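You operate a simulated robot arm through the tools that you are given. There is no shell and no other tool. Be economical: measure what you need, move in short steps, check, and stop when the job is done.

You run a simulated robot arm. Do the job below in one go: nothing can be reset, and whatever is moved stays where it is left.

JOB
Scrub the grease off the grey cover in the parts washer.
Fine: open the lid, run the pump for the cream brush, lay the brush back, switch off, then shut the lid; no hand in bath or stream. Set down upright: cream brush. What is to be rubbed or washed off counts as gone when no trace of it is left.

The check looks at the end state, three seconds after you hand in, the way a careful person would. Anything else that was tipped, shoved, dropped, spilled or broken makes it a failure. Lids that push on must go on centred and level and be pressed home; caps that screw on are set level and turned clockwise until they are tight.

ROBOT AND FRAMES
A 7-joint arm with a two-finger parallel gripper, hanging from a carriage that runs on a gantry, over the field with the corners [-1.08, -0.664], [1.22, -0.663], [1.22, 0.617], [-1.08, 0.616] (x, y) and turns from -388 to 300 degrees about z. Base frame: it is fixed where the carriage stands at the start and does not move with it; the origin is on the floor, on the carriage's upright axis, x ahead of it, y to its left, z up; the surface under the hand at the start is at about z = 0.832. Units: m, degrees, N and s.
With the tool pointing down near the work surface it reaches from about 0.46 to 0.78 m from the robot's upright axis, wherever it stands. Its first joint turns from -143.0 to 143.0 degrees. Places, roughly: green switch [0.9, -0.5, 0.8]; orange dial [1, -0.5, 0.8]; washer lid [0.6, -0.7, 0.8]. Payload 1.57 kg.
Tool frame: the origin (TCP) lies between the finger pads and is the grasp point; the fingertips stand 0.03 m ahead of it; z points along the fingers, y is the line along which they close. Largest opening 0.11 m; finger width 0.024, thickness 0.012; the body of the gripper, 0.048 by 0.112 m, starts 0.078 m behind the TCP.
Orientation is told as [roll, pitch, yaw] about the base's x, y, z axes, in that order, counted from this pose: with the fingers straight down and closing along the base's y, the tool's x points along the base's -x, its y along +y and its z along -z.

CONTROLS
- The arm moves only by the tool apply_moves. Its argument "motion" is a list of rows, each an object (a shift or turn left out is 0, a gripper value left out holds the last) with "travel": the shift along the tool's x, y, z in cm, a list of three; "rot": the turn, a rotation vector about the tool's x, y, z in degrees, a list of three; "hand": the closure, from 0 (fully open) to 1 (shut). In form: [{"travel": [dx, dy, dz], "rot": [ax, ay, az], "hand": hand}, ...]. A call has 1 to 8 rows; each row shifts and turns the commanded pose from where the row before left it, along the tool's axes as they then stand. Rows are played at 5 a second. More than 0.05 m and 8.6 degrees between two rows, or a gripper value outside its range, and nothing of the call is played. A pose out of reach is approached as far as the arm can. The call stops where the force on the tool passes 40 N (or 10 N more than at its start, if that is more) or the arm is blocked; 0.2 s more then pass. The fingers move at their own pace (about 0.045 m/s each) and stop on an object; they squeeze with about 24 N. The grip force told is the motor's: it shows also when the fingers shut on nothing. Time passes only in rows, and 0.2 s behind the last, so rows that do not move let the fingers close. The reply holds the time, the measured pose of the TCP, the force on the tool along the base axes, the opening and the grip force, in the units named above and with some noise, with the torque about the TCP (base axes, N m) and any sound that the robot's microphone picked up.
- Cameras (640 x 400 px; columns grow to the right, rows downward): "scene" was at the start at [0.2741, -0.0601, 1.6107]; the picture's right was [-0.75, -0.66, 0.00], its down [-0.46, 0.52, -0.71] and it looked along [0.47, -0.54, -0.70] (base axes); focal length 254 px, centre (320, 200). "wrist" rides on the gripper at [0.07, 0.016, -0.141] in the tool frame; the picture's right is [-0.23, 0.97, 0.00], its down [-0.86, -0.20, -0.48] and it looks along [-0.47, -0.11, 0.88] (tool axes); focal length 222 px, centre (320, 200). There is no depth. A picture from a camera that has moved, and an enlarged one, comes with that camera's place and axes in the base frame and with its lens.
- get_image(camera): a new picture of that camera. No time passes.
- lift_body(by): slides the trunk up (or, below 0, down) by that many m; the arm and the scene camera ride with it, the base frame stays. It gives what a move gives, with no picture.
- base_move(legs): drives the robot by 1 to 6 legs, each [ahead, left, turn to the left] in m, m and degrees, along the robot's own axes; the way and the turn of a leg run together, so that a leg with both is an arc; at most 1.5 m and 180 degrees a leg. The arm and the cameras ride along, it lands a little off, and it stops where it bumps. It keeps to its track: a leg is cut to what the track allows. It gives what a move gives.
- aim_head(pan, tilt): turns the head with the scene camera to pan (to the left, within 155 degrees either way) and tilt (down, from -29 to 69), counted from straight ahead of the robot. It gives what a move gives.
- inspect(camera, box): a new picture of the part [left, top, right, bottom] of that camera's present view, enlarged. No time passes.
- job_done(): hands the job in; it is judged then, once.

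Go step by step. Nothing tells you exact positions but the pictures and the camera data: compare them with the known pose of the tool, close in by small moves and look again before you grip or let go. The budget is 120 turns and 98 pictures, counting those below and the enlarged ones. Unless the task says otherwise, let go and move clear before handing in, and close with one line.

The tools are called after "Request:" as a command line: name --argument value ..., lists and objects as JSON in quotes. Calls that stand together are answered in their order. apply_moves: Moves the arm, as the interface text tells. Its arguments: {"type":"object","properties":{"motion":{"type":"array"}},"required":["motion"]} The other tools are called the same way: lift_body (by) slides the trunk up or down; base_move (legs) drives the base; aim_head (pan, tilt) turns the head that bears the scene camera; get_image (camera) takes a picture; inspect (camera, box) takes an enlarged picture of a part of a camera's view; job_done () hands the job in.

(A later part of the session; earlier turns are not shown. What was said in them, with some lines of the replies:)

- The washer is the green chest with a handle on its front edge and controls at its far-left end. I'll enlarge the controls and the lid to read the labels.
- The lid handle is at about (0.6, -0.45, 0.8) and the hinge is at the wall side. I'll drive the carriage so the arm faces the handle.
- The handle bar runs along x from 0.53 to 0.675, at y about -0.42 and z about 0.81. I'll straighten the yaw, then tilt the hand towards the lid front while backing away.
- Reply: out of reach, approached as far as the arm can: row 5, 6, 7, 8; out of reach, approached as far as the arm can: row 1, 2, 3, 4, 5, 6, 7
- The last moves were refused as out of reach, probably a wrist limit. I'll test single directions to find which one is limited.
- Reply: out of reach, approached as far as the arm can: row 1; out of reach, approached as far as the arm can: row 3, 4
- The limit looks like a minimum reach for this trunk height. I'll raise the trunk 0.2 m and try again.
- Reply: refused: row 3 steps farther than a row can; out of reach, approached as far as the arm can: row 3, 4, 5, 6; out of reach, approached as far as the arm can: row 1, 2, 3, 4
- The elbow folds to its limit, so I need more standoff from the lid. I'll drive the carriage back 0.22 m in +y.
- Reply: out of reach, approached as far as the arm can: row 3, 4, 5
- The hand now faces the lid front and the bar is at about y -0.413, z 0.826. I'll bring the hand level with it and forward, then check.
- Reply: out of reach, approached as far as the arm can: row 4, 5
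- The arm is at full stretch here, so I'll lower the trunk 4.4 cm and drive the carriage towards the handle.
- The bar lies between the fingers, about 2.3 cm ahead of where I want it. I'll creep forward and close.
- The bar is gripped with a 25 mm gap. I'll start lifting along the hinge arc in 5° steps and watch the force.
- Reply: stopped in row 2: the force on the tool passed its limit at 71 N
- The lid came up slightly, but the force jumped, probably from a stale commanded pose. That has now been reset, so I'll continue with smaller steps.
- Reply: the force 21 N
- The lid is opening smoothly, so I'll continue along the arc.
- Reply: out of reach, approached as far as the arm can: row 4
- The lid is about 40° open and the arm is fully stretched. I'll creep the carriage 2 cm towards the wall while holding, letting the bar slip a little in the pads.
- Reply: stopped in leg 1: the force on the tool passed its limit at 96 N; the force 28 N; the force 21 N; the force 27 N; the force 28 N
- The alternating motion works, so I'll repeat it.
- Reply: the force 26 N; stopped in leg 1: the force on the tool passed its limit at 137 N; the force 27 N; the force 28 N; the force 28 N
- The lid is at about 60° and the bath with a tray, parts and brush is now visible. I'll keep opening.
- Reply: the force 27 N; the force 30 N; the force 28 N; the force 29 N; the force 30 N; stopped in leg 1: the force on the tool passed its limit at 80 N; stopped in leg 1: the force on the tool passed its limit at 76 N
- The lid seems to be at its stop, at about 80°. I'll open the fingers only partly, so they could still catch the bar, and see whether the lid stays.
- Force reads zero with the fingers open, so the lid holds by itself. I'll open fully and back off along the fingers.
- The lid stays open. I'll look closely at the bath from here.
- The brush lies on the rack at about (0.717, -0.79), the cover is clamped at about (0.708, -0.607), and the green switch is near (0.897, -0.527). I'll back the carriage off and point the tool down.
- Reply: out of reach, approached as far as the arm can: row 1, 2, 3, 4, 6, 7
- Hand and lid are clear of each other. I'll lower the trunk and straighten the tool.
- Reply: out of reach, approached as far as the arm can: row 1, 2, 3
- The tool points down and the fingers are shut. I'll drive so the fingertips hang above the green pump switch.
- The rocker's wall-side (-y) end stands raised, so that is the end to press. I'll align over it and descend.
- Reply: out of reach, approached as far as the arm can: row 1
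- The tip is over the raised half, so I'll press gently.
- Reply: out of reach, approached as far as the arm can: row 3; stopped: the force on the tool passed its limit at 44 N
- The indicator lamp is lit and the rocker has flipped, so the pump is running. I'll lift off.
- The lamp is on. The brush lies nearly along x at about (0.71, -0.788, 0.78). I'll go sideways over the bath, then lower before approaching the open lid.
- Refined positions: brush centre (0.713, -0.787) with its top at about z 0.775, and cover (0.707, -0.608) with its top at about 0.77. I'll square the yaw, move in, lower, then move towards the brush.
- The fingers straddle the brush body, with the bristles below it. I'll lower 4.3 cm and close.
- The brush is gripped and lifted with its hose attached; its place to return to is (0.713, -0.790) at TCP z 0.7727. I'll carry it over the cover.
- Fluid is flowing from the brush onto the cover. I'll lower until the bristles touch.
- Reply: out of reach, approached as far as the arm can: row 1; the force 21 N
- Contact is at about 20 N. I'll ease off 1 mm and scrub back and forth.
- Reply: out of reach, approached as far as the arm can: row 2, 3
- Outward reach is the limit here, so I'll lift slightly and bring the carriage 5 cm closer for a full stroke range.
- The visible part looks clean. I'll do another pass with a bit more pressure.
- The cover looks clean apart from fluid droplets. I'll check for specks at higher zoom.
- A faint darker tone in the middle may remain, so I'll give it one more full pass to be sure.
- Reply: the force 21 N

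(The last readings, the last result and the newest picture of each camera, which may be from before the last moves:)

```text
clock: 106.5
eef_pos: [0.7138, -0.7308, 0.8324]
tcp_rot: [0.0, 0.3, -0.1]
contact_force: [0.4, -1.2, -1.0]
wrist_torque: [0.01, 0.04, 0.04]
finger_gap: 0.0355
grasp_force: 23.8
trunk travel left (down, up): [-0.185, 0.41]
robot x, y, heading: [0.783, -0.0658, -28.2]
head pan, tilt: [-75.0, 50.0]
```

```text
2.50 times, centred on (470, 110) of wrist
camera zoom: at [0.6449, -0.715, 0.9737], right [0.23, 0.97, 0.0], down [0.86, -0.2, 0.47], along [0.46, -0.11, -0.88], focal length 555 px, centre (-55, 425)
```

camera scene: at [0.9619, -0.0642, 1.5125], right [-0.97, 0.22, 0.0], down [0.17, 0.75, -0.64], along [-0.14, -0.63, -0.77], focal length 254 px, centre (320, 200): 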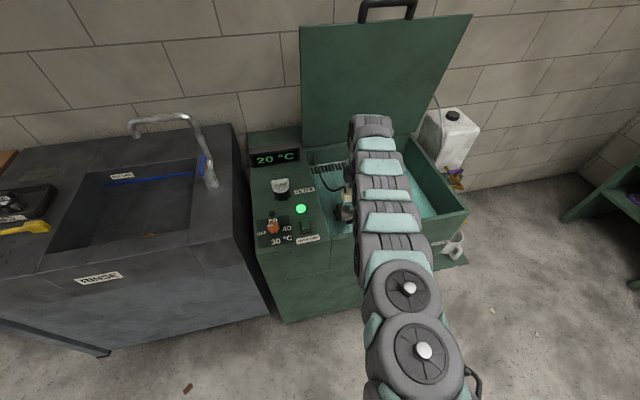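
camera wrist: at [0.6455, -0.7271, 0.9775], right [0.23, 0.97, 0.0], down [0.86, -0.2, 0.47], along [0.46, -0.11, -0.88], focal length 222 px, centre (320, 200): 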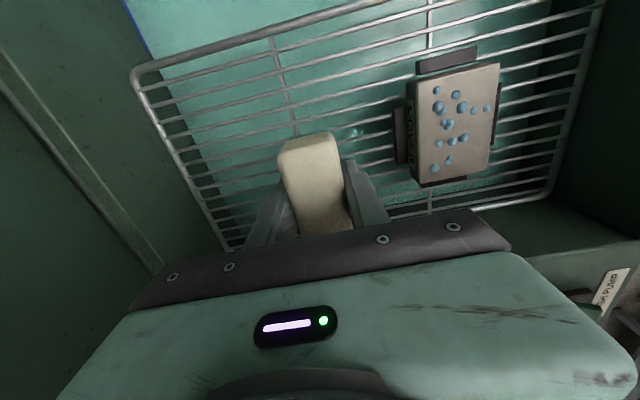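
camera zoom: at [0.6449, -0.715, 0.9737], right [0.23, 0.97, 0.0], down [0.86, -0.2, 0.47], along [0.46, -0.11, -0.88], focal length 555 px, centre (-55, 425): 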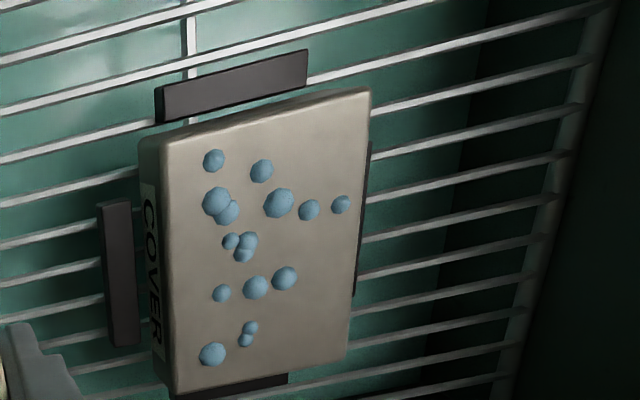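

The cover is clean. I'll lay the brush back at its place on the rack.

Request:
base_move --legs '[[0.0275, -0.0522, 0]]'

Request:
lift_body --by -0.052

Request:
get_image --camera "wrist"

Request:
inspect --camera "scene" --box '[280, 130, 390, 220]'

```text
clock: 107.5
eef_pos: [0.7144, -0.7907, 0.8317]
tcp_rot: [-0.1, 0.4, -0.1]
contact_force: [0.2, -0.5, -1.2]
wrist_torque: [0.01, 0.0, -0.03]
finger_gap: 0.0352
grasp_force: 24.2
trunk travel left (down, up): [-0.185, 0.41]
robot x, y, heading: [0.7832, -0.1235, -27.9]
head pan, tilt: [-75.0, 50.0]
```

```text
clock: 108.4
eef_pos: [0.7136, -0.7898, 0.7814]
tcp_rot: [-0.1, 0.4, -0.1]
contact_force: [-0.1, -0.8, -0.3]
wrist_torque: [0.03, 0.02, -0.03]
finger_gap: 0.0357
grasp_force: 24.3
trunk travel left (down, up): [-0.133, 0.462]
robot x, y, heading: [0.7824, -0.1272, -27.9]
head pan, tilt: [-75.0, 50.0]
```

```text
41 pictures are left
camera wrist: at [0.6448, -0.774, 0.9219], right [0.23, 0.97, 0.0], down [0.86, -0.2, 0.47], along [0.46, -0.11, -0.88], focal length 222 px, centre (320, 200)
```

wrist: 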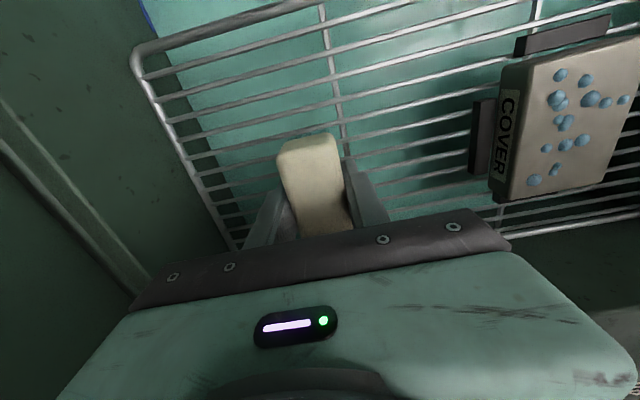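

```text
4.44 times, centred on (335, 175) of scene
camera zoom: at [0.9602, -0.3016, 1.4605], right [-0.97, 0.22, 0.0], down [0.17, 0.75, -0.64], along [-0.14, -0.63, -0.77], focal length 1130 px, centre (253, 311)
```

zoom: 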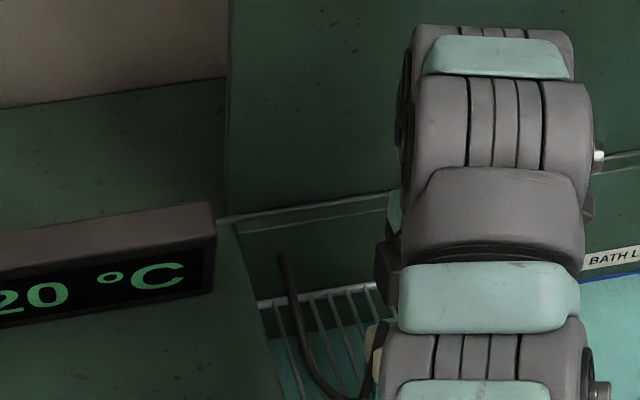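

Request:
apply_moves --motion '[{"travel": [0, 0, 0.5]}, {"travel": [0, 0, 0.3]}, {"travel": [0, 0, 0.2]}]'

Request:
apply_moves --motion '[{"travel": [0, 0, 0.2]}, {"travel": [0, 0, 0.2]}]'

```text
clock: 109.2
eef_pos: [0.7122, -0.7892, 0.7701]
tcp_rot: [0.0, 0.3, -0.1]
contact_force: [-0.2, -0.3, -1.1]
wrist_torque: [-0.03, -0.02, -0.01]
finger_gap: 0.0356
grasp_force: 23.7
trunk travel left (down, up): [-0.133, 0.462]
robot x, y, heading: [0.7819, -0.1194, -27.6]
head pan, tilt: [-75.0, 50.0]
```

```text
clock: 109.8
eef_pos: [0.7135, -0.789, 0.7662]
tcp_rot: [-0.1, 0.3, -0.2]
contact_force: [0.1, 0.0, -1.0]
wrist_torque: [0.02, -0.04, -0.01]
finger_gap: 0.0354
grasp_force: 24.3
trunk travel left (down, up): [-0.133, 0.462]
robot x, y, heading: [0.7824, -0.126, -27.9]
head pan, tilt: [-75.0, 50.0]
```

Request:
apply_moves --motion '[{"travel": [0, 0, 0.15]}, {"travel": [0, 0, 0.15]}]'

```text
clock: 110.4
eef_pos: [0.7126, -0.79, 0.7647]
tcp_rot: [-0.1, 0.4, -0.2]
contact_force: [0.6, 8.1, 19.0]
wrist_torque: [0.61, -0.19, 0.11]
finger_gap: 0.0355
grasp_force: 24.0
trunk travel left (down, up): [-0.133, 0.462]
robot x, y, heading: [0.7856, -0.1243, -28.2]
head pan, tilt: [-75.0, 50.0]
```

The bristles touch the rack. I'll ease the load, open slowly and rise.

Request:
apply_moves --motion '[{"travel": [0, 0, -0.15], "hand": 1}, {"hand": 0.5}, {"hand": 0.35}, {"hand": 0.25}, {"hand": 0.25}]'

Request:
lift_body --by 0.07

Request:
get_image --camera "wrist"

```text
clock: 111.6
eef_pos: [0.7141, -0.7916, 0.7654]
tcp_rot: [0.0, 0.2, -0.1]
contact_force: [-0.6, -1.6, 3.1]
wrist_torque: [0.11, -0.06, -0.01]
finger_gap: 0.0815
grasp_force: 0.0
trunk travel left (down, up): [-0.133, 0.462]
robot x, y, heading: [0.7843, -0.1241, -28.0]
head pan, tilt: [-75.0, 50.0]
```

```text
clock: 112.7
eef_pos: [0.7133, -0.7903, 0.8351]
tcp_rot: [0.0, 0.4, 0.0]
contact_force: [-0.4, -0.2, 0.9]
wrist_torque: [0.0, -0.03, 0.02]
finger_gap: 0.0822
grasp_force: 0.0
trunk travel left (down, up): [-0.203, 0.392]
robot x, y, heading: [0.7827, -0.1262, -28.0]
head pan, tilt: [-75.0, 50.0]
```

```text
39 pictures are left
camera wrist: at [0.6446, -0.7734, 0.9758], right [0.23, 0.97, 0.0], down [0.86, -0.2, 0.47], along [0.46, -0.11, -0.88], focal length 222 px, centre (320, 200)
```

wrist: 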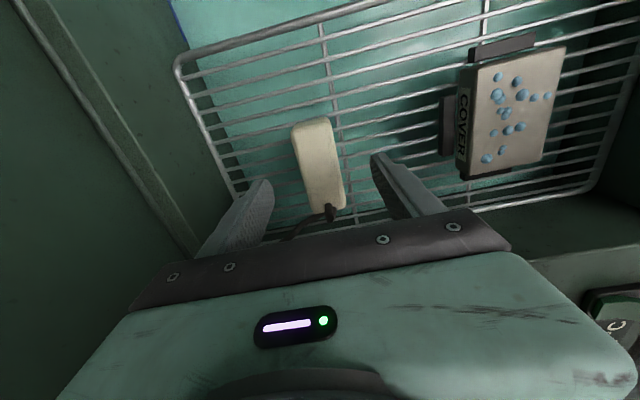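

The brush stands upright on the rack. I'll back away, rise, close the fingers and go to the switch, whose raised end is now at the front.

Request:
base_move --legs '[[-0.0469, 0.0883, 0]]'

Request:
lift_body --by 0.13

Request:
apply_moves --motion '[{"hand": 1}, {"hand": 1}, {"hand": 1}, {"hand": 1}, {"hand": 1}, {"hand": 1}]'

Request:
base_move --legs '[[0.0816, 0.245, 0]]'

Request:
get_image --camera "wrist"

```text
clock: 113.8
eef_pos: [0.7133, -0.6902, 0.8344]
tcp_rot: [0.0, 0.4, -0.1]
contact_force: [0.0, 0.2, -0.2]
wrist_torque: [-0.04, 0.03, 0.0]
finger_gap: 0.0827
grasp_force: 0.1
trunk travel left (down, up): [-0.203, 0.392]
robot x, y, heading: [0.784, -0.0243, -28.0]
head pan, tilt: [-75.0, 50.0]
```

```text
clock: 115.4
eef_pos: [0.7143, -0.6909, 0.9648]
tcp_rot: [0.0, 0.5, 0.0]
contact_force: [0.0, -0.6, -0.3]
wrist_torque: [0.0, -0.01, -0.01]
finger_gap: 0.0823
grasp_force: 0.1
trunk travel left (down, up): [-0.333, 0.262]
robot x, y, heading: [0.7851, -0.0239, -28.0]
head pan, tilt: [-75.0, 50.0]
```

```text
clock: 116.8
eef_pos: [0.714, -0.6901, 0.9647]
tcp_rot: [0.0, 0.4, -0.1]
contact_force: [0.0, 0.2, 0.2]
wrist_torque: [-0.02, -0.03, -0.01]
finger_gap: 0.0
grasp_force: 21.4
trunk travel left (down, up): [-0.333, 0.262]
robot x, y, heading: [0.7858, -0.0292, -28.0]
head pan, tilt: [-75.0, 50.0]
```

```text
clock: 118.7
eef_pos: [0.9021, -0.5103, 0.9645]
tcp_rot: [-0.1, 0.4, 0.1]
contact_force: [0.4, -0.5, 0.2]
wrist_torque: [0.02, -0.02, 0.03]
finger_gap: 0.0
grasp_force: 21.6
trunk travel left (down, up): [-0.333, 0.262]
robot x, y, heading: [0.9695, 0.1538, -27.6]
head pan, tilt: [-75.0, 50.0]
```

```text
38 pictures are left
camera wrist: at [0.8336, -0.4937, 1.1059], right [0.23, 0.97, 0.0], down [0.86, -0.2, 0.47], along [0.46, -0.11, -0.88], focal length 222 px, centre (320, 200)
```

wrist: 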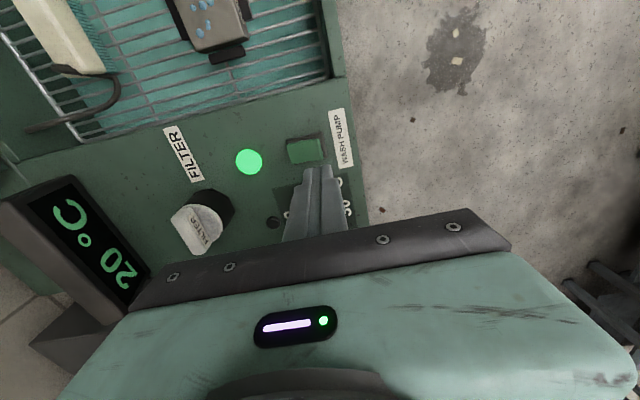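

Request:
lift_body --by -0.08

Request:
inspect --camera "wrist" --box '[230, 100, 410, 230]'

```text
clock: 119.8
eef_pos: [0.9022, -0.51, 0.8844]
tcp_rot: [0.0, 0.3, 0.1]
contact_force: [0.1, 0.0, -1.0]
wrist_torque: [0.04, -0.03, -0.03]
finger_gap: 0.0
grasp_force: 21.4
trunk travel left (down, up): [-0.253, 0.342]
robot x, y, heading: [0.9719, 0.1585, -27.9]
head pan, tilt: [-75.0, 50.0]
```

```text
3.08 times, centred on (320, 165) of wrist
camera zoom: at [0.8337, -0.4938, 1.026], right [0.23, 0.97, 0.0], down [0.86, -0.2, 0.47], along [0.46, -0.11, -0.88], focal length 684 px, centre (320, 308)
```

zoom: 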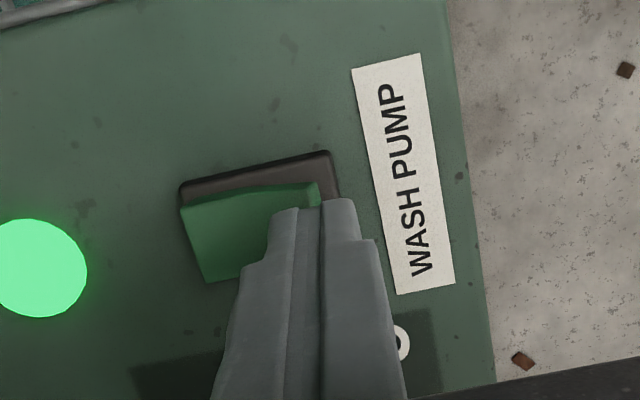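

Request:
apply_moves --motion '[{"travel": [0, 0, 0.5]}, {"travel": [0, 0, 0.5]}, {"travel": [0, 0, 0.3]}, {"travel": [0, 0, 0.3]}, {"travel": [0, 0, 0.3]}]'

Request:
inspect --camera "wrist" --box '[230, 100, 410, 230]'

```text
clock: 121.0
eef_pos: [0.9018, -0.511, 0.8676]
tcp_rot: [0.0, 0.4, 0.0]
contact_force: [-0.1, 1.3, 3.4]
wrist_torque: [0.02, -0.01, 0.01]
finger_gap: 0.0
grasp_force: 21.3
trunk travel left (down, up): [-0.253, 0.342]
robot x, y, heading: [0.9702, 0.1542, -27.9]
head pan, tilt: [-75.0, 50.0]
```

```text
3.08 times, centred on (320, 165) of wrist
camera zoom: at [0.8334, -0.4938, 1.0071], right [0.23, 0.97, 0.0], down [0.86, -0.2, 0.47], along [0.46, -0.11, -0.88], focal length 684 px, centre (320, 308)
```

zoom: 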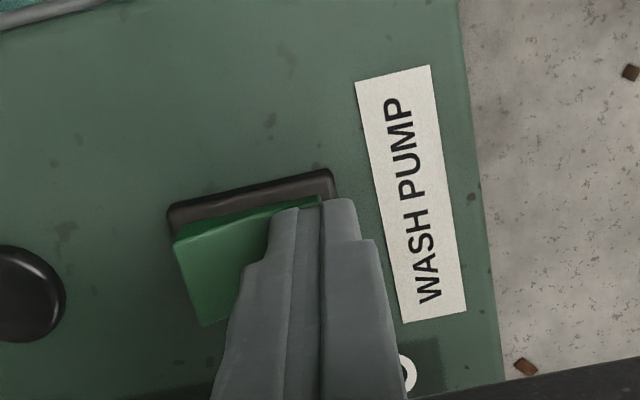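

The lamp is off and the rocker has flipped back. I'll rise and check the panel, then move to the front of the open lid.

Request:
lift_body --by 0.18

Request:
inspect --camera "wrist" --box '[130, 80, 410, 260]'

Request:
base_move --legs '[[-0.333, -0.023, 0]]'

Request:
apply_moves --motion '[{"rot": [7, 0, 0], "travel": [0, -3, -3]}, {"rot": [7, 0, 0], "travel": [0, -3, -3]}, {"rot": [7, 0, 0], "travel": [0, -3, -3]}, {"rot": [7, 0, 0], "travel": [0, -3, -3]}, {"rot": [6, 0, 0], "travel": [0, -3, -3]}, {"travel": [0, -3, 0], "hand": 0.3}]'

Request:
get_image --camera "scene"

```text
clock: 123.0
eef_pos: [0.902, -0.5106, 1.0452]
tcp_rot: [0.0, 0.4, 0.0]
contact_force: [-0.2, 0.3, 0.2]
wrist_torque: [0.02, -0.01, -0.01]
finger_gap: 0.0002
grasp_force: 21.0
trunk travel left (down, up): [-0.433, 0.162]
robot x, y, heading: [0.973, 0.1499, -27.5]
head pan, tilt: [-75.0, 50.0]
```

```text
2.22 times, centred on (270, 170) of wrist
camera zoom: at [0.8334, -0.4937, 1.1869], right [0.23, 0.97, 0.0], down [0.86, -0.2, 0.47], along [0.46, -0.11, -0.88], focal length 494 px, centre (431, 267)
```

zoom: 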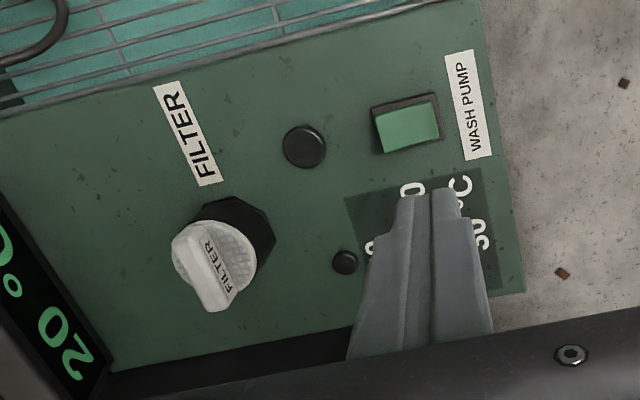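

```text
clock: 125.2
eef_pos: [0.5986, -0.3754, 1.0466]
tcp_rot: [0.0, 0.5, 0.0]
contact_force: [0.5, 0.1, -0.3]
wrist_torque: [-0.01, 0.01, 0.01]
finger_gap: 0.0
grasp_force: 21.5
trunk travel left (down, up): [-0.433, 0.162]
robot x, y, heading: [0.6663, 0.2866, -27.7]
head pan, tilt: [-75.0, 50.0]
```

```text
clock: 126.6
eef_pos: [0.6008, -0.5092, 1.2411]
tcp_rot: [-34.0, 0.4, 0.1]
contact_force: [-0.5, 0.5, -0.4]
wrist_torque: [-0.07, -0.03, 0.01]
finger_gap: 0.0318
grasp_force: 0.0
trunk travel left (down, up): [-0.433, 0.162]
robot x, y, heading: [0.6682, 0.2899, -27.7]
head pan, tilt: [-75.0, 50.0]
```

```text
34 pictures are left
camera scene: at [0.8448, 0.1135, 1.7605], right [-0.98, 0.22, 0.0], down [0.17, 0.75, -0.64], along [-0.14, -0.63, -0.77], focal length 254 px, centre (320, 200)
```

scene: 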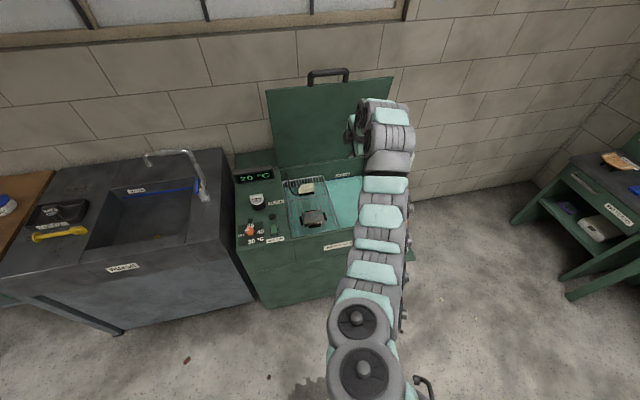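

Pump off and panel unchanged. I'll raise the trunk and bring the open fingers up to the handle bar.

Request:
lift_body --by 0.158

Request:
apply_moves --motion '[{"travel": [0, -0.7, -1], "hand": 0.25}, {"hand": 0.25}, {"hand": 0.25}]'

Request:
base_move --legs '[[0.117, -0.221, 0]]'

Request:
get_image --camera "wrist"

```text
clock: 128.4
eef_pos: [0.5998, -0.5086, 1.3991]
tcp_rot: [-34.0, 0.4, 0.0]
contact_force: [-0.4, -0.5, 0.9]
wrist_torque: [0.01, -0.01, 0.01]
finger_gap: 0.0772
grasp_force: 0.1
trunk travel left (down, up): [-0.591, 0.004]
robot x, y, heading: [0.6664, 0.289, -27.7]
head pan, tilt: [-75.0, 50.0]
```

```text
clock: 129.2
eef_pos: [0.6008, -0.5088, 1.4118]
tcp_rot: [-34.0, 0.3, 0.0]
contact_force: [0.0, -0.5, 0.0]
wrist_torque: [-0.01, -0.02, -0.04]
finger_gap: 0.0827
grasp_force: 0.0
trunk travel left (down, up): [-0.591, 0.004]
robot x, y, heading: [0.6699, 0.2875, -27.9]
head pan, tilt: [-75.0, 50.0]
```

```text
clock: 131.1
eef_pos: [0.6017, -0.7555, 1.411]
tcp_rot: [-34.0, 0.5, 0.0]
contact_force: [-0.5, -0.2, 0.6]
wrist_torque: [-0.05, 0.02, 0.0]
finger_gap: 0.0825
grasp_force: 0.1
trunk travel left (down, up): [-0.591, 0.004]
robot x, y, heading: [0.6691, 0.0392, -27.9]
head pan, tilt: [-75.0, 50.0]
```

```text
33 pictures are left
camera wrist: at [0.5325, -0.6635, 1.5193], right [0.22, 0.81, -0.55], down [0.86, 0.1, 0.5], along [0.46, -0.58, -0.67], focal length 222 px, centre (320, 200)
```

wrist: 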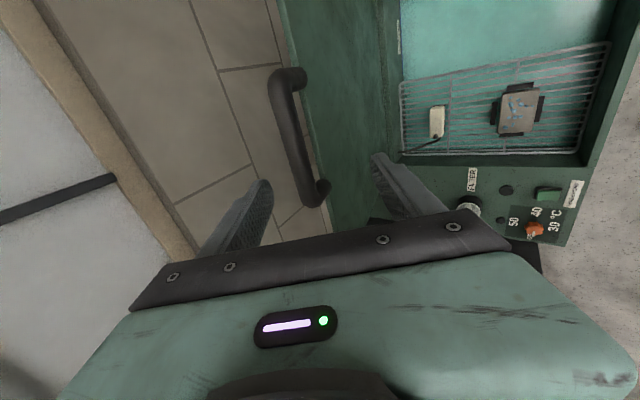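

Request:
base_move --legs '[[0.0165, -0.0312, 0]]'

Request:
apply_moves --motion '[{"travel": [0, 0, 3], "hand": 0.25}, {"travel": [0, 0, 3]}]'

Request:
get_image --camera "wrist"

```text
clock: 131.9
eef_pos: [0.6018, -0.7899, 1.4109]
tcp_rot: [-33.9, 0.4, 0.0]
contact_force: [0.7, 0.5, -0.3]
wrist_torque: [0.01, -0.02, 0.03]
finger_gap: 0.0824
grasp_force: 0.0
trunk travel left (down, up): [-0.591, 0.004]
robot x, y, heading: [0.6669, 0.0097, -27.9]
head pan, tilt: [-75.0, 50.0]
```

```text
clock: 132.5
eef_pos: [0.601, -0.8253, 1.3603]
tcp_rot: [-34.0, 0.5, 0.0]
contact_force: [0.1, 0.2, 0.3]
wrist_torque: [0.03, 0.0, 0.01]
finger_gap: 0.0823
grasp_force: 0.0
trunk travel left (down, up): [-0.591, 0.004]
robot x, y, heading: [0.6699, 0.0079, -27.6]
head pan, tilt: [-75.0, 50.0]
```

```text
32 pictures are left
camera wrist: at [0.5318, -0.7324, 1.4691], right [0.22, 0.81, -0.55], down [0.86, 0.1, 0.5], along [0.46, -0.58, -0.67], focal length 222 px, centre (320, 200)
```

wrist: 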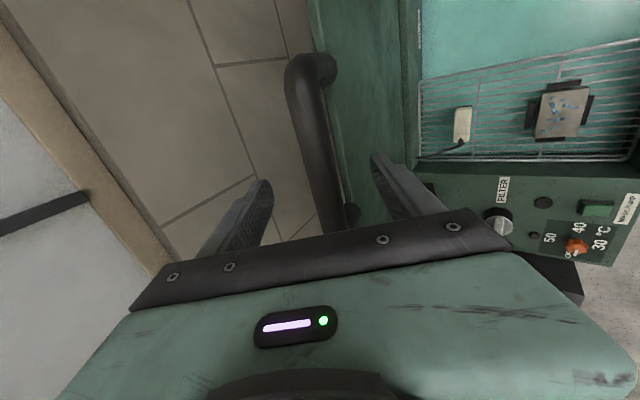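

Request:
apply_moves --motion '[{"travel": [0, 0, 2.2]}, {"hand": 1}, {"hand": 1}, {"hand": 1}, {"hand": 1}, {"hand": 1}, {"hand": 1}]'

Request:
get_image --camera "wrist"

```text
clock: 134.1
eef_pos: [0.6007, -0.8347, 1.3419]
tcp_rot: [-33.9, 0.3, 0.0]
contact_force: [0.0, 7.1, -4.1]
wrist_torque: [0.12, -0.28, -0.14]
finger_gap: 0.0248
grasp_force: 36.5
trunk travel left (down, up): [-0.591, 0.004]
robot x, y, heading: [0.6711, 0.0099, -27.8]
head pan, tilt: [-75.0, 50.0]
```

```text
31 pictures are left
camera wrist: at [0.5316, -0.7434, 1.4495], right [0.22, 0.81, -0.54], down [0.86, 0.1, 0.5], along [0.46, -0.58, -0.67], focal length 222 px, centre (320, 200)
```

wrist: 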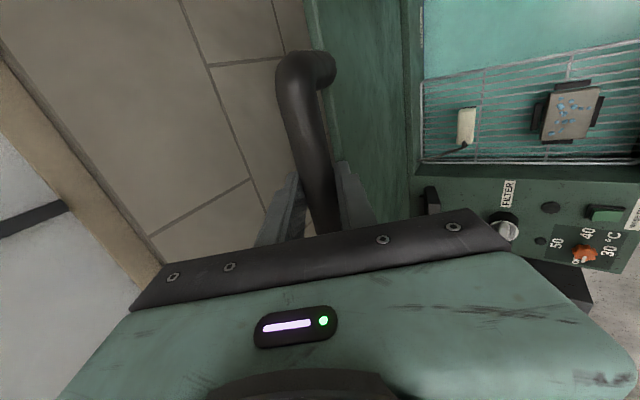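

The bar is gripped again. I'll lower the lid along its arc in small steps.

Request:
apply_moves --motion '[{"travel": [0, 1.65, -0.68], "hand": 1}, {"travel": [0, 1.72, -0.64]}, {"travel": [0, 1.74, -0.58]}, {"travel": [0, 1.76, -0.52]}]'

```text
clock: 135.1
eef_pos: [0.6009, -0.7663, 1.3253]
tcp_rot: [-34.1, 0.4, -0.1]
contact_force: [-0.2, -4.2, -7.4]
wrist_torque: [-0.1, 0.1, -0.12]
finger_gap: 0.0246
grasp_force: 36.7
trunk travel left (down, up): [-0.591, 0.004]
robot x, y, heading: [0.6659, 0.005, -27.7]
head pan, tilt: [-75.0, 50.0]
```

Request:
apply_moves --motion '[{"travel": [0, 1.78, -0.46]}, {"travel": [0, 1.79, -0.4]}, {"travel": [0, 1.8, -0.34]}, {"travel": [0, 1.82, -0.28]}, {"travel": [0, 1.83, -0.21]}, {"travel": [0, 1.83, -0.15]}]'

```text
clock: 136.5
eef_pos: [0.6011, -0.6656, 1.2796]
tcp_rot: [-34.0, 0.4, 0.0]
contact_force: [1.2, 12.8, 19.3]
wrist_torque: [0.03, -0.18, -0.23]
finger_gap: 0.0249
grasp_force: 36.4
trunk travel left (down, up): [-0.591, 0.004]
robot x, y, heading: [0.6735, 0.0113, -27.7]
head pan, tilt: [-75.0, 50.0]
```

Request:
apply_moves --motion '[{"travel": [0, 1.83, -0.2]}, {"travel": [0, 1.83, -0.1]}, {"travel": [0, 1.83, 0.0]}, {"travel": [0, 1.83, 0.06]}]'

```text
clock: 137.5
eef_pos: [0.6007, -0.604, 1.2402]
tcp_rot: [-33.9, 0.2, 0.0]
contact_force: [0.9, -16.1, -22.1]
wrist_torque: [-0.01, -0.12, -0.31]
finger_gap: 0.0247
grasp_force: 36.7
trunk travel left (down, up): [-0.591, 0.004]
robot x, y, heading: [0.6699, 0.0095, -27.8]
head pan, tilt: [-75.0, 50.0]
```

Request:
apply_moves --motion '[{"travel": [0, 1.83, 0.3]}, {"travel": [0, 1.82, 0.3]}, {"travel": [0, 1.8, 0.3]}, {"travel": [0, 1.8, 0.36]}]'

```text
clock: 138.5
eef_pos: [0.6007, -0.5502, 1.1902]
tcp_rot: [-34.0, 0.4, 0.1]
contact_force: [4.3, 8.9, 7.9]
wrist_torque: [0.04, -0.57, -0.08]
finger_gap: 0.0242
grasp_force: 36.1
trunk travel left (down, up): [-0.591, 0.004]
robot x, y, heading: [0.6697, 0.0077, -27.7]
head pan, tilt: [-75.0, 50.0]
```

Now at about 44°. I'll start rotating the hand together with the lid.

Request:
apply_moves --motion '[{"travel": [0, 1.79, 0.42], "rot": [2, 0, 0]}, {"travel": [0, 1.79, 0.42], "rot": [2, 0, 0]}, {"travel": [0, 1.79, 0.42], "rot": [2, 0, 0]}, {"travel": [0, 1.79, 0.42], "rot": [2, 0, 0]}]'

```text
clock: 139.5
eef_pos: [0.5997, -0.5034, 1.1335]
tcp_rot: [-42.0, 0.3, 0.0]
contact_force: [6.4, -0.5, -1.0]
wrist_torque: [0.28, -0.01, -0.25]
finger_gap: 0.0246
grasp_force: 35.6
trunk travel left (down, up): [-0.591, 0.004]
robot x, y, heading: [0.6669, 0.0028, -27.7]
head pan, tilt: [-75.0, 50.0]
```

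Request:
apply_moves --motion '[{"travel": [0, 1.79, 0.42], "rot": [2, 0, 0]}, {"travel": [0, 1.79, 0.42], "rot": [2, 0, 0]}, {"travel": [0, 1.79, 0.42], "rot": [2, 0, 0]}]'

Request:
get_image --camera "scene"

```text
clock: 140.3
eef_pos: [0.6011, -0.4755, 1.0869]
tcp_rot: [-48.0, 0.3, 0.1]
contact_force: [8.7, -6.5, -4.4]
wrist_torque: [0.09, -0.27, 0.05]
finger_gap: 0.0249
grasp_force: 36.4
trunk travel left (down, up): [-0.591, 0.004]
robot x, y, heading: [0.6692, 0.0079, -27.9]
head pan, tilt: [-75.0, 50.0]
```

```text
30 pictures are left
camera scene: at [0.8466, -0.1686, 1.9187], right [-0.98, 0.22, 0.0], down [0.17, 0.75, -0.64], along [-0.14, -0.63, -0.77], focal length 254 px, centre (320, 200)
```

scene: 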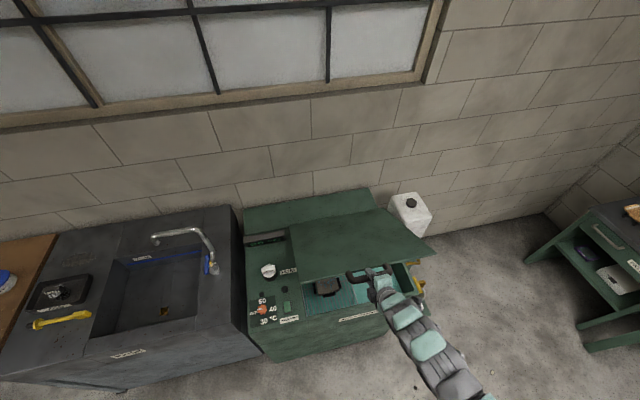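

Arm and lid look fine at about 29°. I'll continue the same arc.

Request:
apply_moves --motion '[{"travel": [0.1, 1.79, 0.42], "rot": [2, 0, 0]}, {"travel": [0.1, 1.79, 0.42], "rot": [2, 0, 0]}, {"travel": [0.1, 1.79, 0.42], "rot": [2, 0, 0]}]'

Request:
apply_moves --motion '[{"travel": [0, 1.79, 0.42], "rot": [2, 0, 0]}, {"travel": [0, 1.79, 0.42], "rot": [2, 0, 0]}, {"travel": [0, 1.79, 0.42], "rot": [2, 0, 0]}]'

```text
clock: 141.1
eef_pos: [0.5995, -0.4499, 1.0374]
tcp_rot: [-54.2, 0.1, 0.0]
contact_force: [18.4, -2.3, -1.6]
wrist_torque: [0.1, -0.43, 0.22]
finger_gap: 0.0249
grasp_force: 36.5
trunk travel left (down, up): [-0.591, 0.004]
robot x, y, heading: [0.6698, 0.011, -27.5]
head pan, tilt: [-75.0, 50.0]
```

```text
clock: 141.9
eef_pos: [0.5992, -0.431, 0.9869]
tcp_rot: [-60.1, 0.2, 0.0]
contact_force: [22.6, -6.1, -2.4]
wrist_torque: [0.05, 0.02, -0.45]
finger_gap: 0.0249
grasp_force: 36.4
trunk travel left (down, up): [-0.591, 0.004]
robot x, y, heading: [0.6676, 0.0099, -27.7]
head pan, tilt: [-75.0, 50.0]
```

Request:
apply_moves --motion '[{"travel": [-0.15, 1.79, 0.42], "rot": [2, 0, 0]}, {"travel": [-0.15, 1.79, 0.42], "rot": [2, 0, 0]}, {"travel": [-0.1, 1.79, 0.42], "rot": [2, 0, 0]}]'

Request:
apply_moves --motion '[{"travel": [0, 1.79, 0.42], "rot": [2, 0, 0]}, {"travel": [0, 1.79, 0.42], "rot": [2, 0, 0]}]'

```text
clock: 142.7
eef_pos: [0.6005, -0.4154, 0.9319]
tcp_rot: [-66.0, 0.4, -0.1]
contact_force: [3.1, -5.7, -2.7]
wrist_torque: [0.18, -0.01, -0.99]
finger_gap: 0.0249
grasp_force: 36.8
trunk travel left (down, up): [-0.591, 0.004]
robot x, y, heading: [0.6707, 0.0094, -27.8]
head pan, tilt: [-75.0, 50.0]
```

```text
clock: 143.3
eef_pos: [0.6003, -0.4089, 0.8972]
tcp_rot: [-69.9, 0.4, -0.1]
contact_force: [2.1, -3.1, -1.4]
wrist_torque: [0.22, -0.38, -0.3]
finger_gap: 0.0248
grasp_force: 36.3
trunk travel left (down, up): [-0.591, 0.004]
robot x, y, heading: [0.6645, 0.008, -27.8]
head pan, tilt: [-75.0, 50.0]
```

Request:
apply_moves --motion '[{"travel": [0, 0.9, 0.2], "rot": [1, 0, 0]}, {"travel": [0, 0.9, 0.2], "rot": [1, 0, 0]}, {"travel": [0, 0.9, 0.2], "rot": [1, 0, 0]}, {"travel": [0, 0.9, 0.2], "rot": [1, 0, 0]}, {"travel": [0, 0.9, 0.2], "rot": [1, 0, 0]}]'

Request:
apply_moves --motion '[{"travel": [0, 0.5, 0.1], "rot": [0.6, 0, 0]}, {"travel": [0, 0.5, 0.1], "rot": [0.6, 0, 0]}, {"travel": [0, 0.5, 0.1], "rot": [0.6, 0, 0]}, {"travel": [0, 0.4, 0.1], "rot": [0.5, 0, 0]}]'

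Request:
get_image --camera "scene"

```text
clock: 144.5
eef_pos: [0.6001, -0.4066, 0.8693]
tcp_rot: [-73.1, 0.3, 0.0]
contact_force: [0.8, -1.3, -2.5]
wrist_torque: [0.07, -0.12, -0.53]
finger_gap: 0.0248
grasp_force: 36.1
out of reach, approached as far as the arm can: row 4, 5
trunk travel left (down, up): [-0.591, 0.004]
robot x, y, heading: [0.6716, 0.0082, -27.9]
head pan, tilt: [-75.0, 50.0]
```

```text
clock: 145.5
eef_pos: [0.6016, -0.4058, 0.8712]
tcp_rot: [-74.2, 0.3, 0.0]
contact_force: [-7.9, -13.4, -3.0]
wrist_torque: [0.07, -0.33, -0.95]
finger_gap: 0.0251
grasp_force: 36.8
out of reach, approached as far as the arm can: row 1, 2, 3, 4
trunk travel left (down, up): [-0.591, 0.004]
robot x, y, heading: [0.6683, 0.0102, -27.6]
head pan, tilt: [-75.0, 50.0]
```

```text
29 pictures are left
camera scene: at [0.8458, -0.1691, 1.9186], right [-0.98, 0.22, 0.0], down [0.17, 0.75, -0.64], along [-0.14, -0.63, -0.76], focal length 254 px, centre (320, 200)
```

scene: 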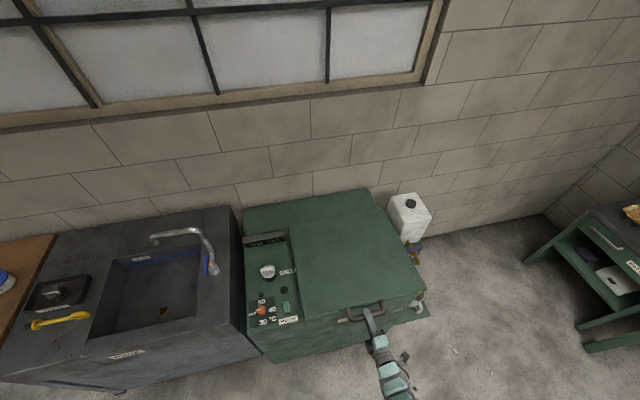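

The arm is at its limit, but the remaining 4 cm is straight down, so I'll use the trunk.

Request:
lift_body --by -0.02

Request:
lift_body --by -0.012

Request:
lift_body --by -0.008

```text
clock: 146.2
eef_pos: [0.6008, -0.4045, 0.8502]
tcp_rot: [-74.1, 0.3, 0.0]
contact_force: [-7.7, -7.4, -3.0]
wrist_torque: [0.26, -0.53, 0.13]
finger_gap: 0.0247
grasp_force: 36.8
trunk travel left (down, up): [-0.571, 0.024]
robot x, y, heading: [0.6663, 0.0121, -27.5]
head pan, tilt: [-75.0, 50.0]
```

```text
clock: 146.8
eef_pos: [0.6013, -0.4036, 0.8378]
tcp_rot: [-74.1, 0.4, -0.1]
contact_force: [-7.1, -3.4, -3.4]
wrist_torque: [0.22, -0.47, 0.19]
finger_gap: 0.0247
grasp_force: 36.3
trunk travel left (down, up): [-0.559, 0.036]
robot x, y, heading: [0.6674, 0.0072, -27.9]
head pan, tilt: [-75.0, 50.0]
```

```text
clock: 147.3
eef_pos: [0.6018, -0.4033, 0.8304]
tcp_rot: [-74.0, 0.3, 0.0]
contact_force: [-6.6, -1.3, -1.2]
wrist_torque: [-0.11, -0.39, -0.04]
finger_gap: 0.0244
grasp_force: 35.9
trunk travel left (down, up): [-0.551, 0.044]
robot x, y, heading: [0.6689, 0.0081, -27.7]
head pan, tilt: [-75.0, 50.0]
```

Request:
lift_body --by -0.006

Request:
inspect --camera "scene" --box '[230, 180, 450, 370]'

Request:
get_image --camera "wrist"

```text
clock: 147.8
eef_pos: [0.6018, -0.4039, 0.8299]
tcp_rot: [-74.7, 0.5, 0.0]
contact_force: [-0.9, 5.3, 5.4]
wrist_torque: [-0.25, -0.64, 0.52]
finger_gap: 0.0244
grasp_force: 36.4
trunk travel left (down, up): [-0.547, 0.048]
robot x, y, heading: [0.6675, 0.0088, -27.5]
head pan, tilt: [-75.0, 50.0]
stopped: the force on the tool passed its limit at 45 N (the readings are from after the stop); the commanded pose is now the measured one
```

```text
2.11 times, centred on (340, 275) of scene
camera zoom: at [0.8462, -0.1678, 1.8746], right [-0.98, 0.22, 0.0], down [0.17, 0.75, -0.64], along [-0.14, -0.63, -0.77], focal length 536 px, centre (278, 42)
```

zoom: 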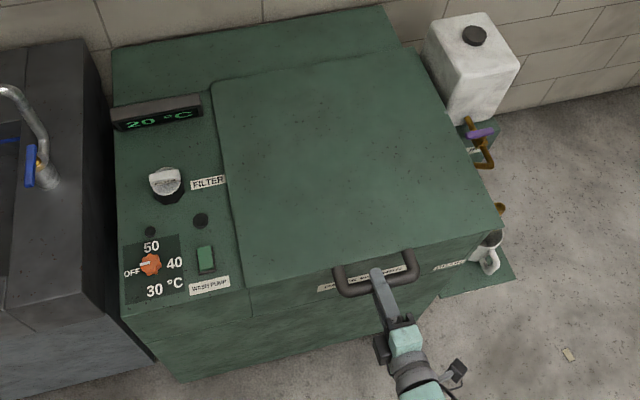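

```text
27 pictures are left
camera wrist: at [0.5317, -0.2628, 0.8509], right [0.22, 0.26, -0.94], down [0.86, 0.41, 0.31], along [0.47, -0.88, -0.13], focal length 222 px, centre (320, 200)
```

wrist: 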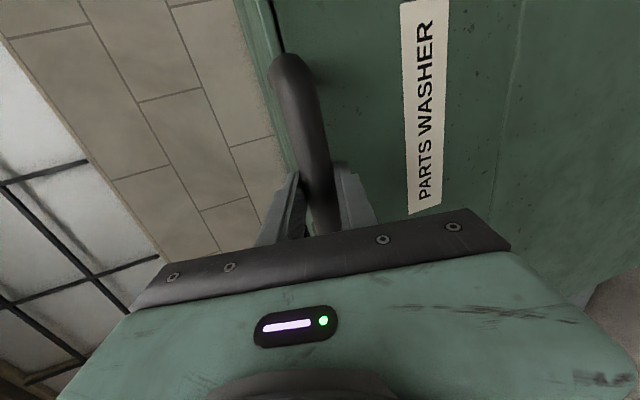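

The lid is fully seated. I'll open the fingers and back straight off.

Request:
apply_moves --motion '[{"hand": 0.5}, {"hand": 0.3}, {"hand": 0.2}, {"hand": 0.2}, {"hand": 0.2}]'

Request:
base_move --legs '[[-0.094, 0.177, 0]]'

Request:
get_image --camera "wrist"

Request:
get_image --camera "scene"

```text
clock: 149.0
eef_pos: [0.6018, -0.4046, 0.8299]
tcp_rot: [-74.7, 0.2, 0.0]
contact_force: [0.3, -0.1, 0.9]
wrist_torque: [0.01, 0.02, 0.0]
finger_gap: 0.088
grasp_force: 0.2
trunk travel left (down, up): [-0.547, 0.048]
robot x, y, heading: [0.671, 0.0109, -27.8]
head pan, tilt: [-75.0, 50.0]
```

```text
clock: 150.6
eef_pos: [0.6015, -0.2053, 0.8296]
tcp_rot: [-74.8, 0.3, 0.0]
contact_force: [-0.4, 0.4, 0.2]
wrist_torque: [0.03, -0.01, -0.01]
finger_gap: 0.0881
grasp_force: 0.1
trunk travel left (down, up): [-0.547, 0.048]
robot x, y, heading: [0.6693, 0.2083, -27.9]
head pan, tilt: [-75.0, 50.0]
```

```text
26 pictures are left
camera wrist: at [0.532, -0.0646, 0.8511], right [0.22, 0.26, -0.94], down [0.86, 0.41, 0.31], along [0.47, -0.88, -0.13], focal length 222 px, centre (320, 200)
```

wrist: 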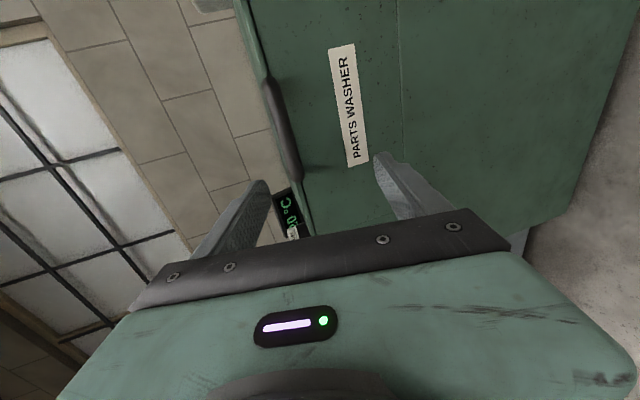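

```text
25 pictures are left
camera scene: at [0.846, 0.0316, 1.8749], right [-0.98, 0.22, 0.0], down [0.17, 0.75, -0.64], along [-0.14, -0.63, -0.77], focal length 254 px, centre (320, 200)
```

scene: 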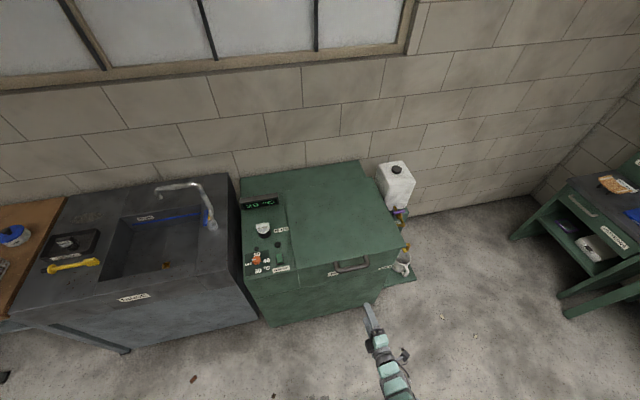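

The lid is shut, the pump is off, the brush is laid back on the rack and the hand is clear. I'm handing in.

Request:
job_done

```text
The job is handed in.
```

I scrubbed the grey cover in the parts washer until no grease showed, laid the cream brush back upright on its rack, switched the pump off and shut the lid. The job is handed in; the only thing left on the cover was droplets of wash fluid.
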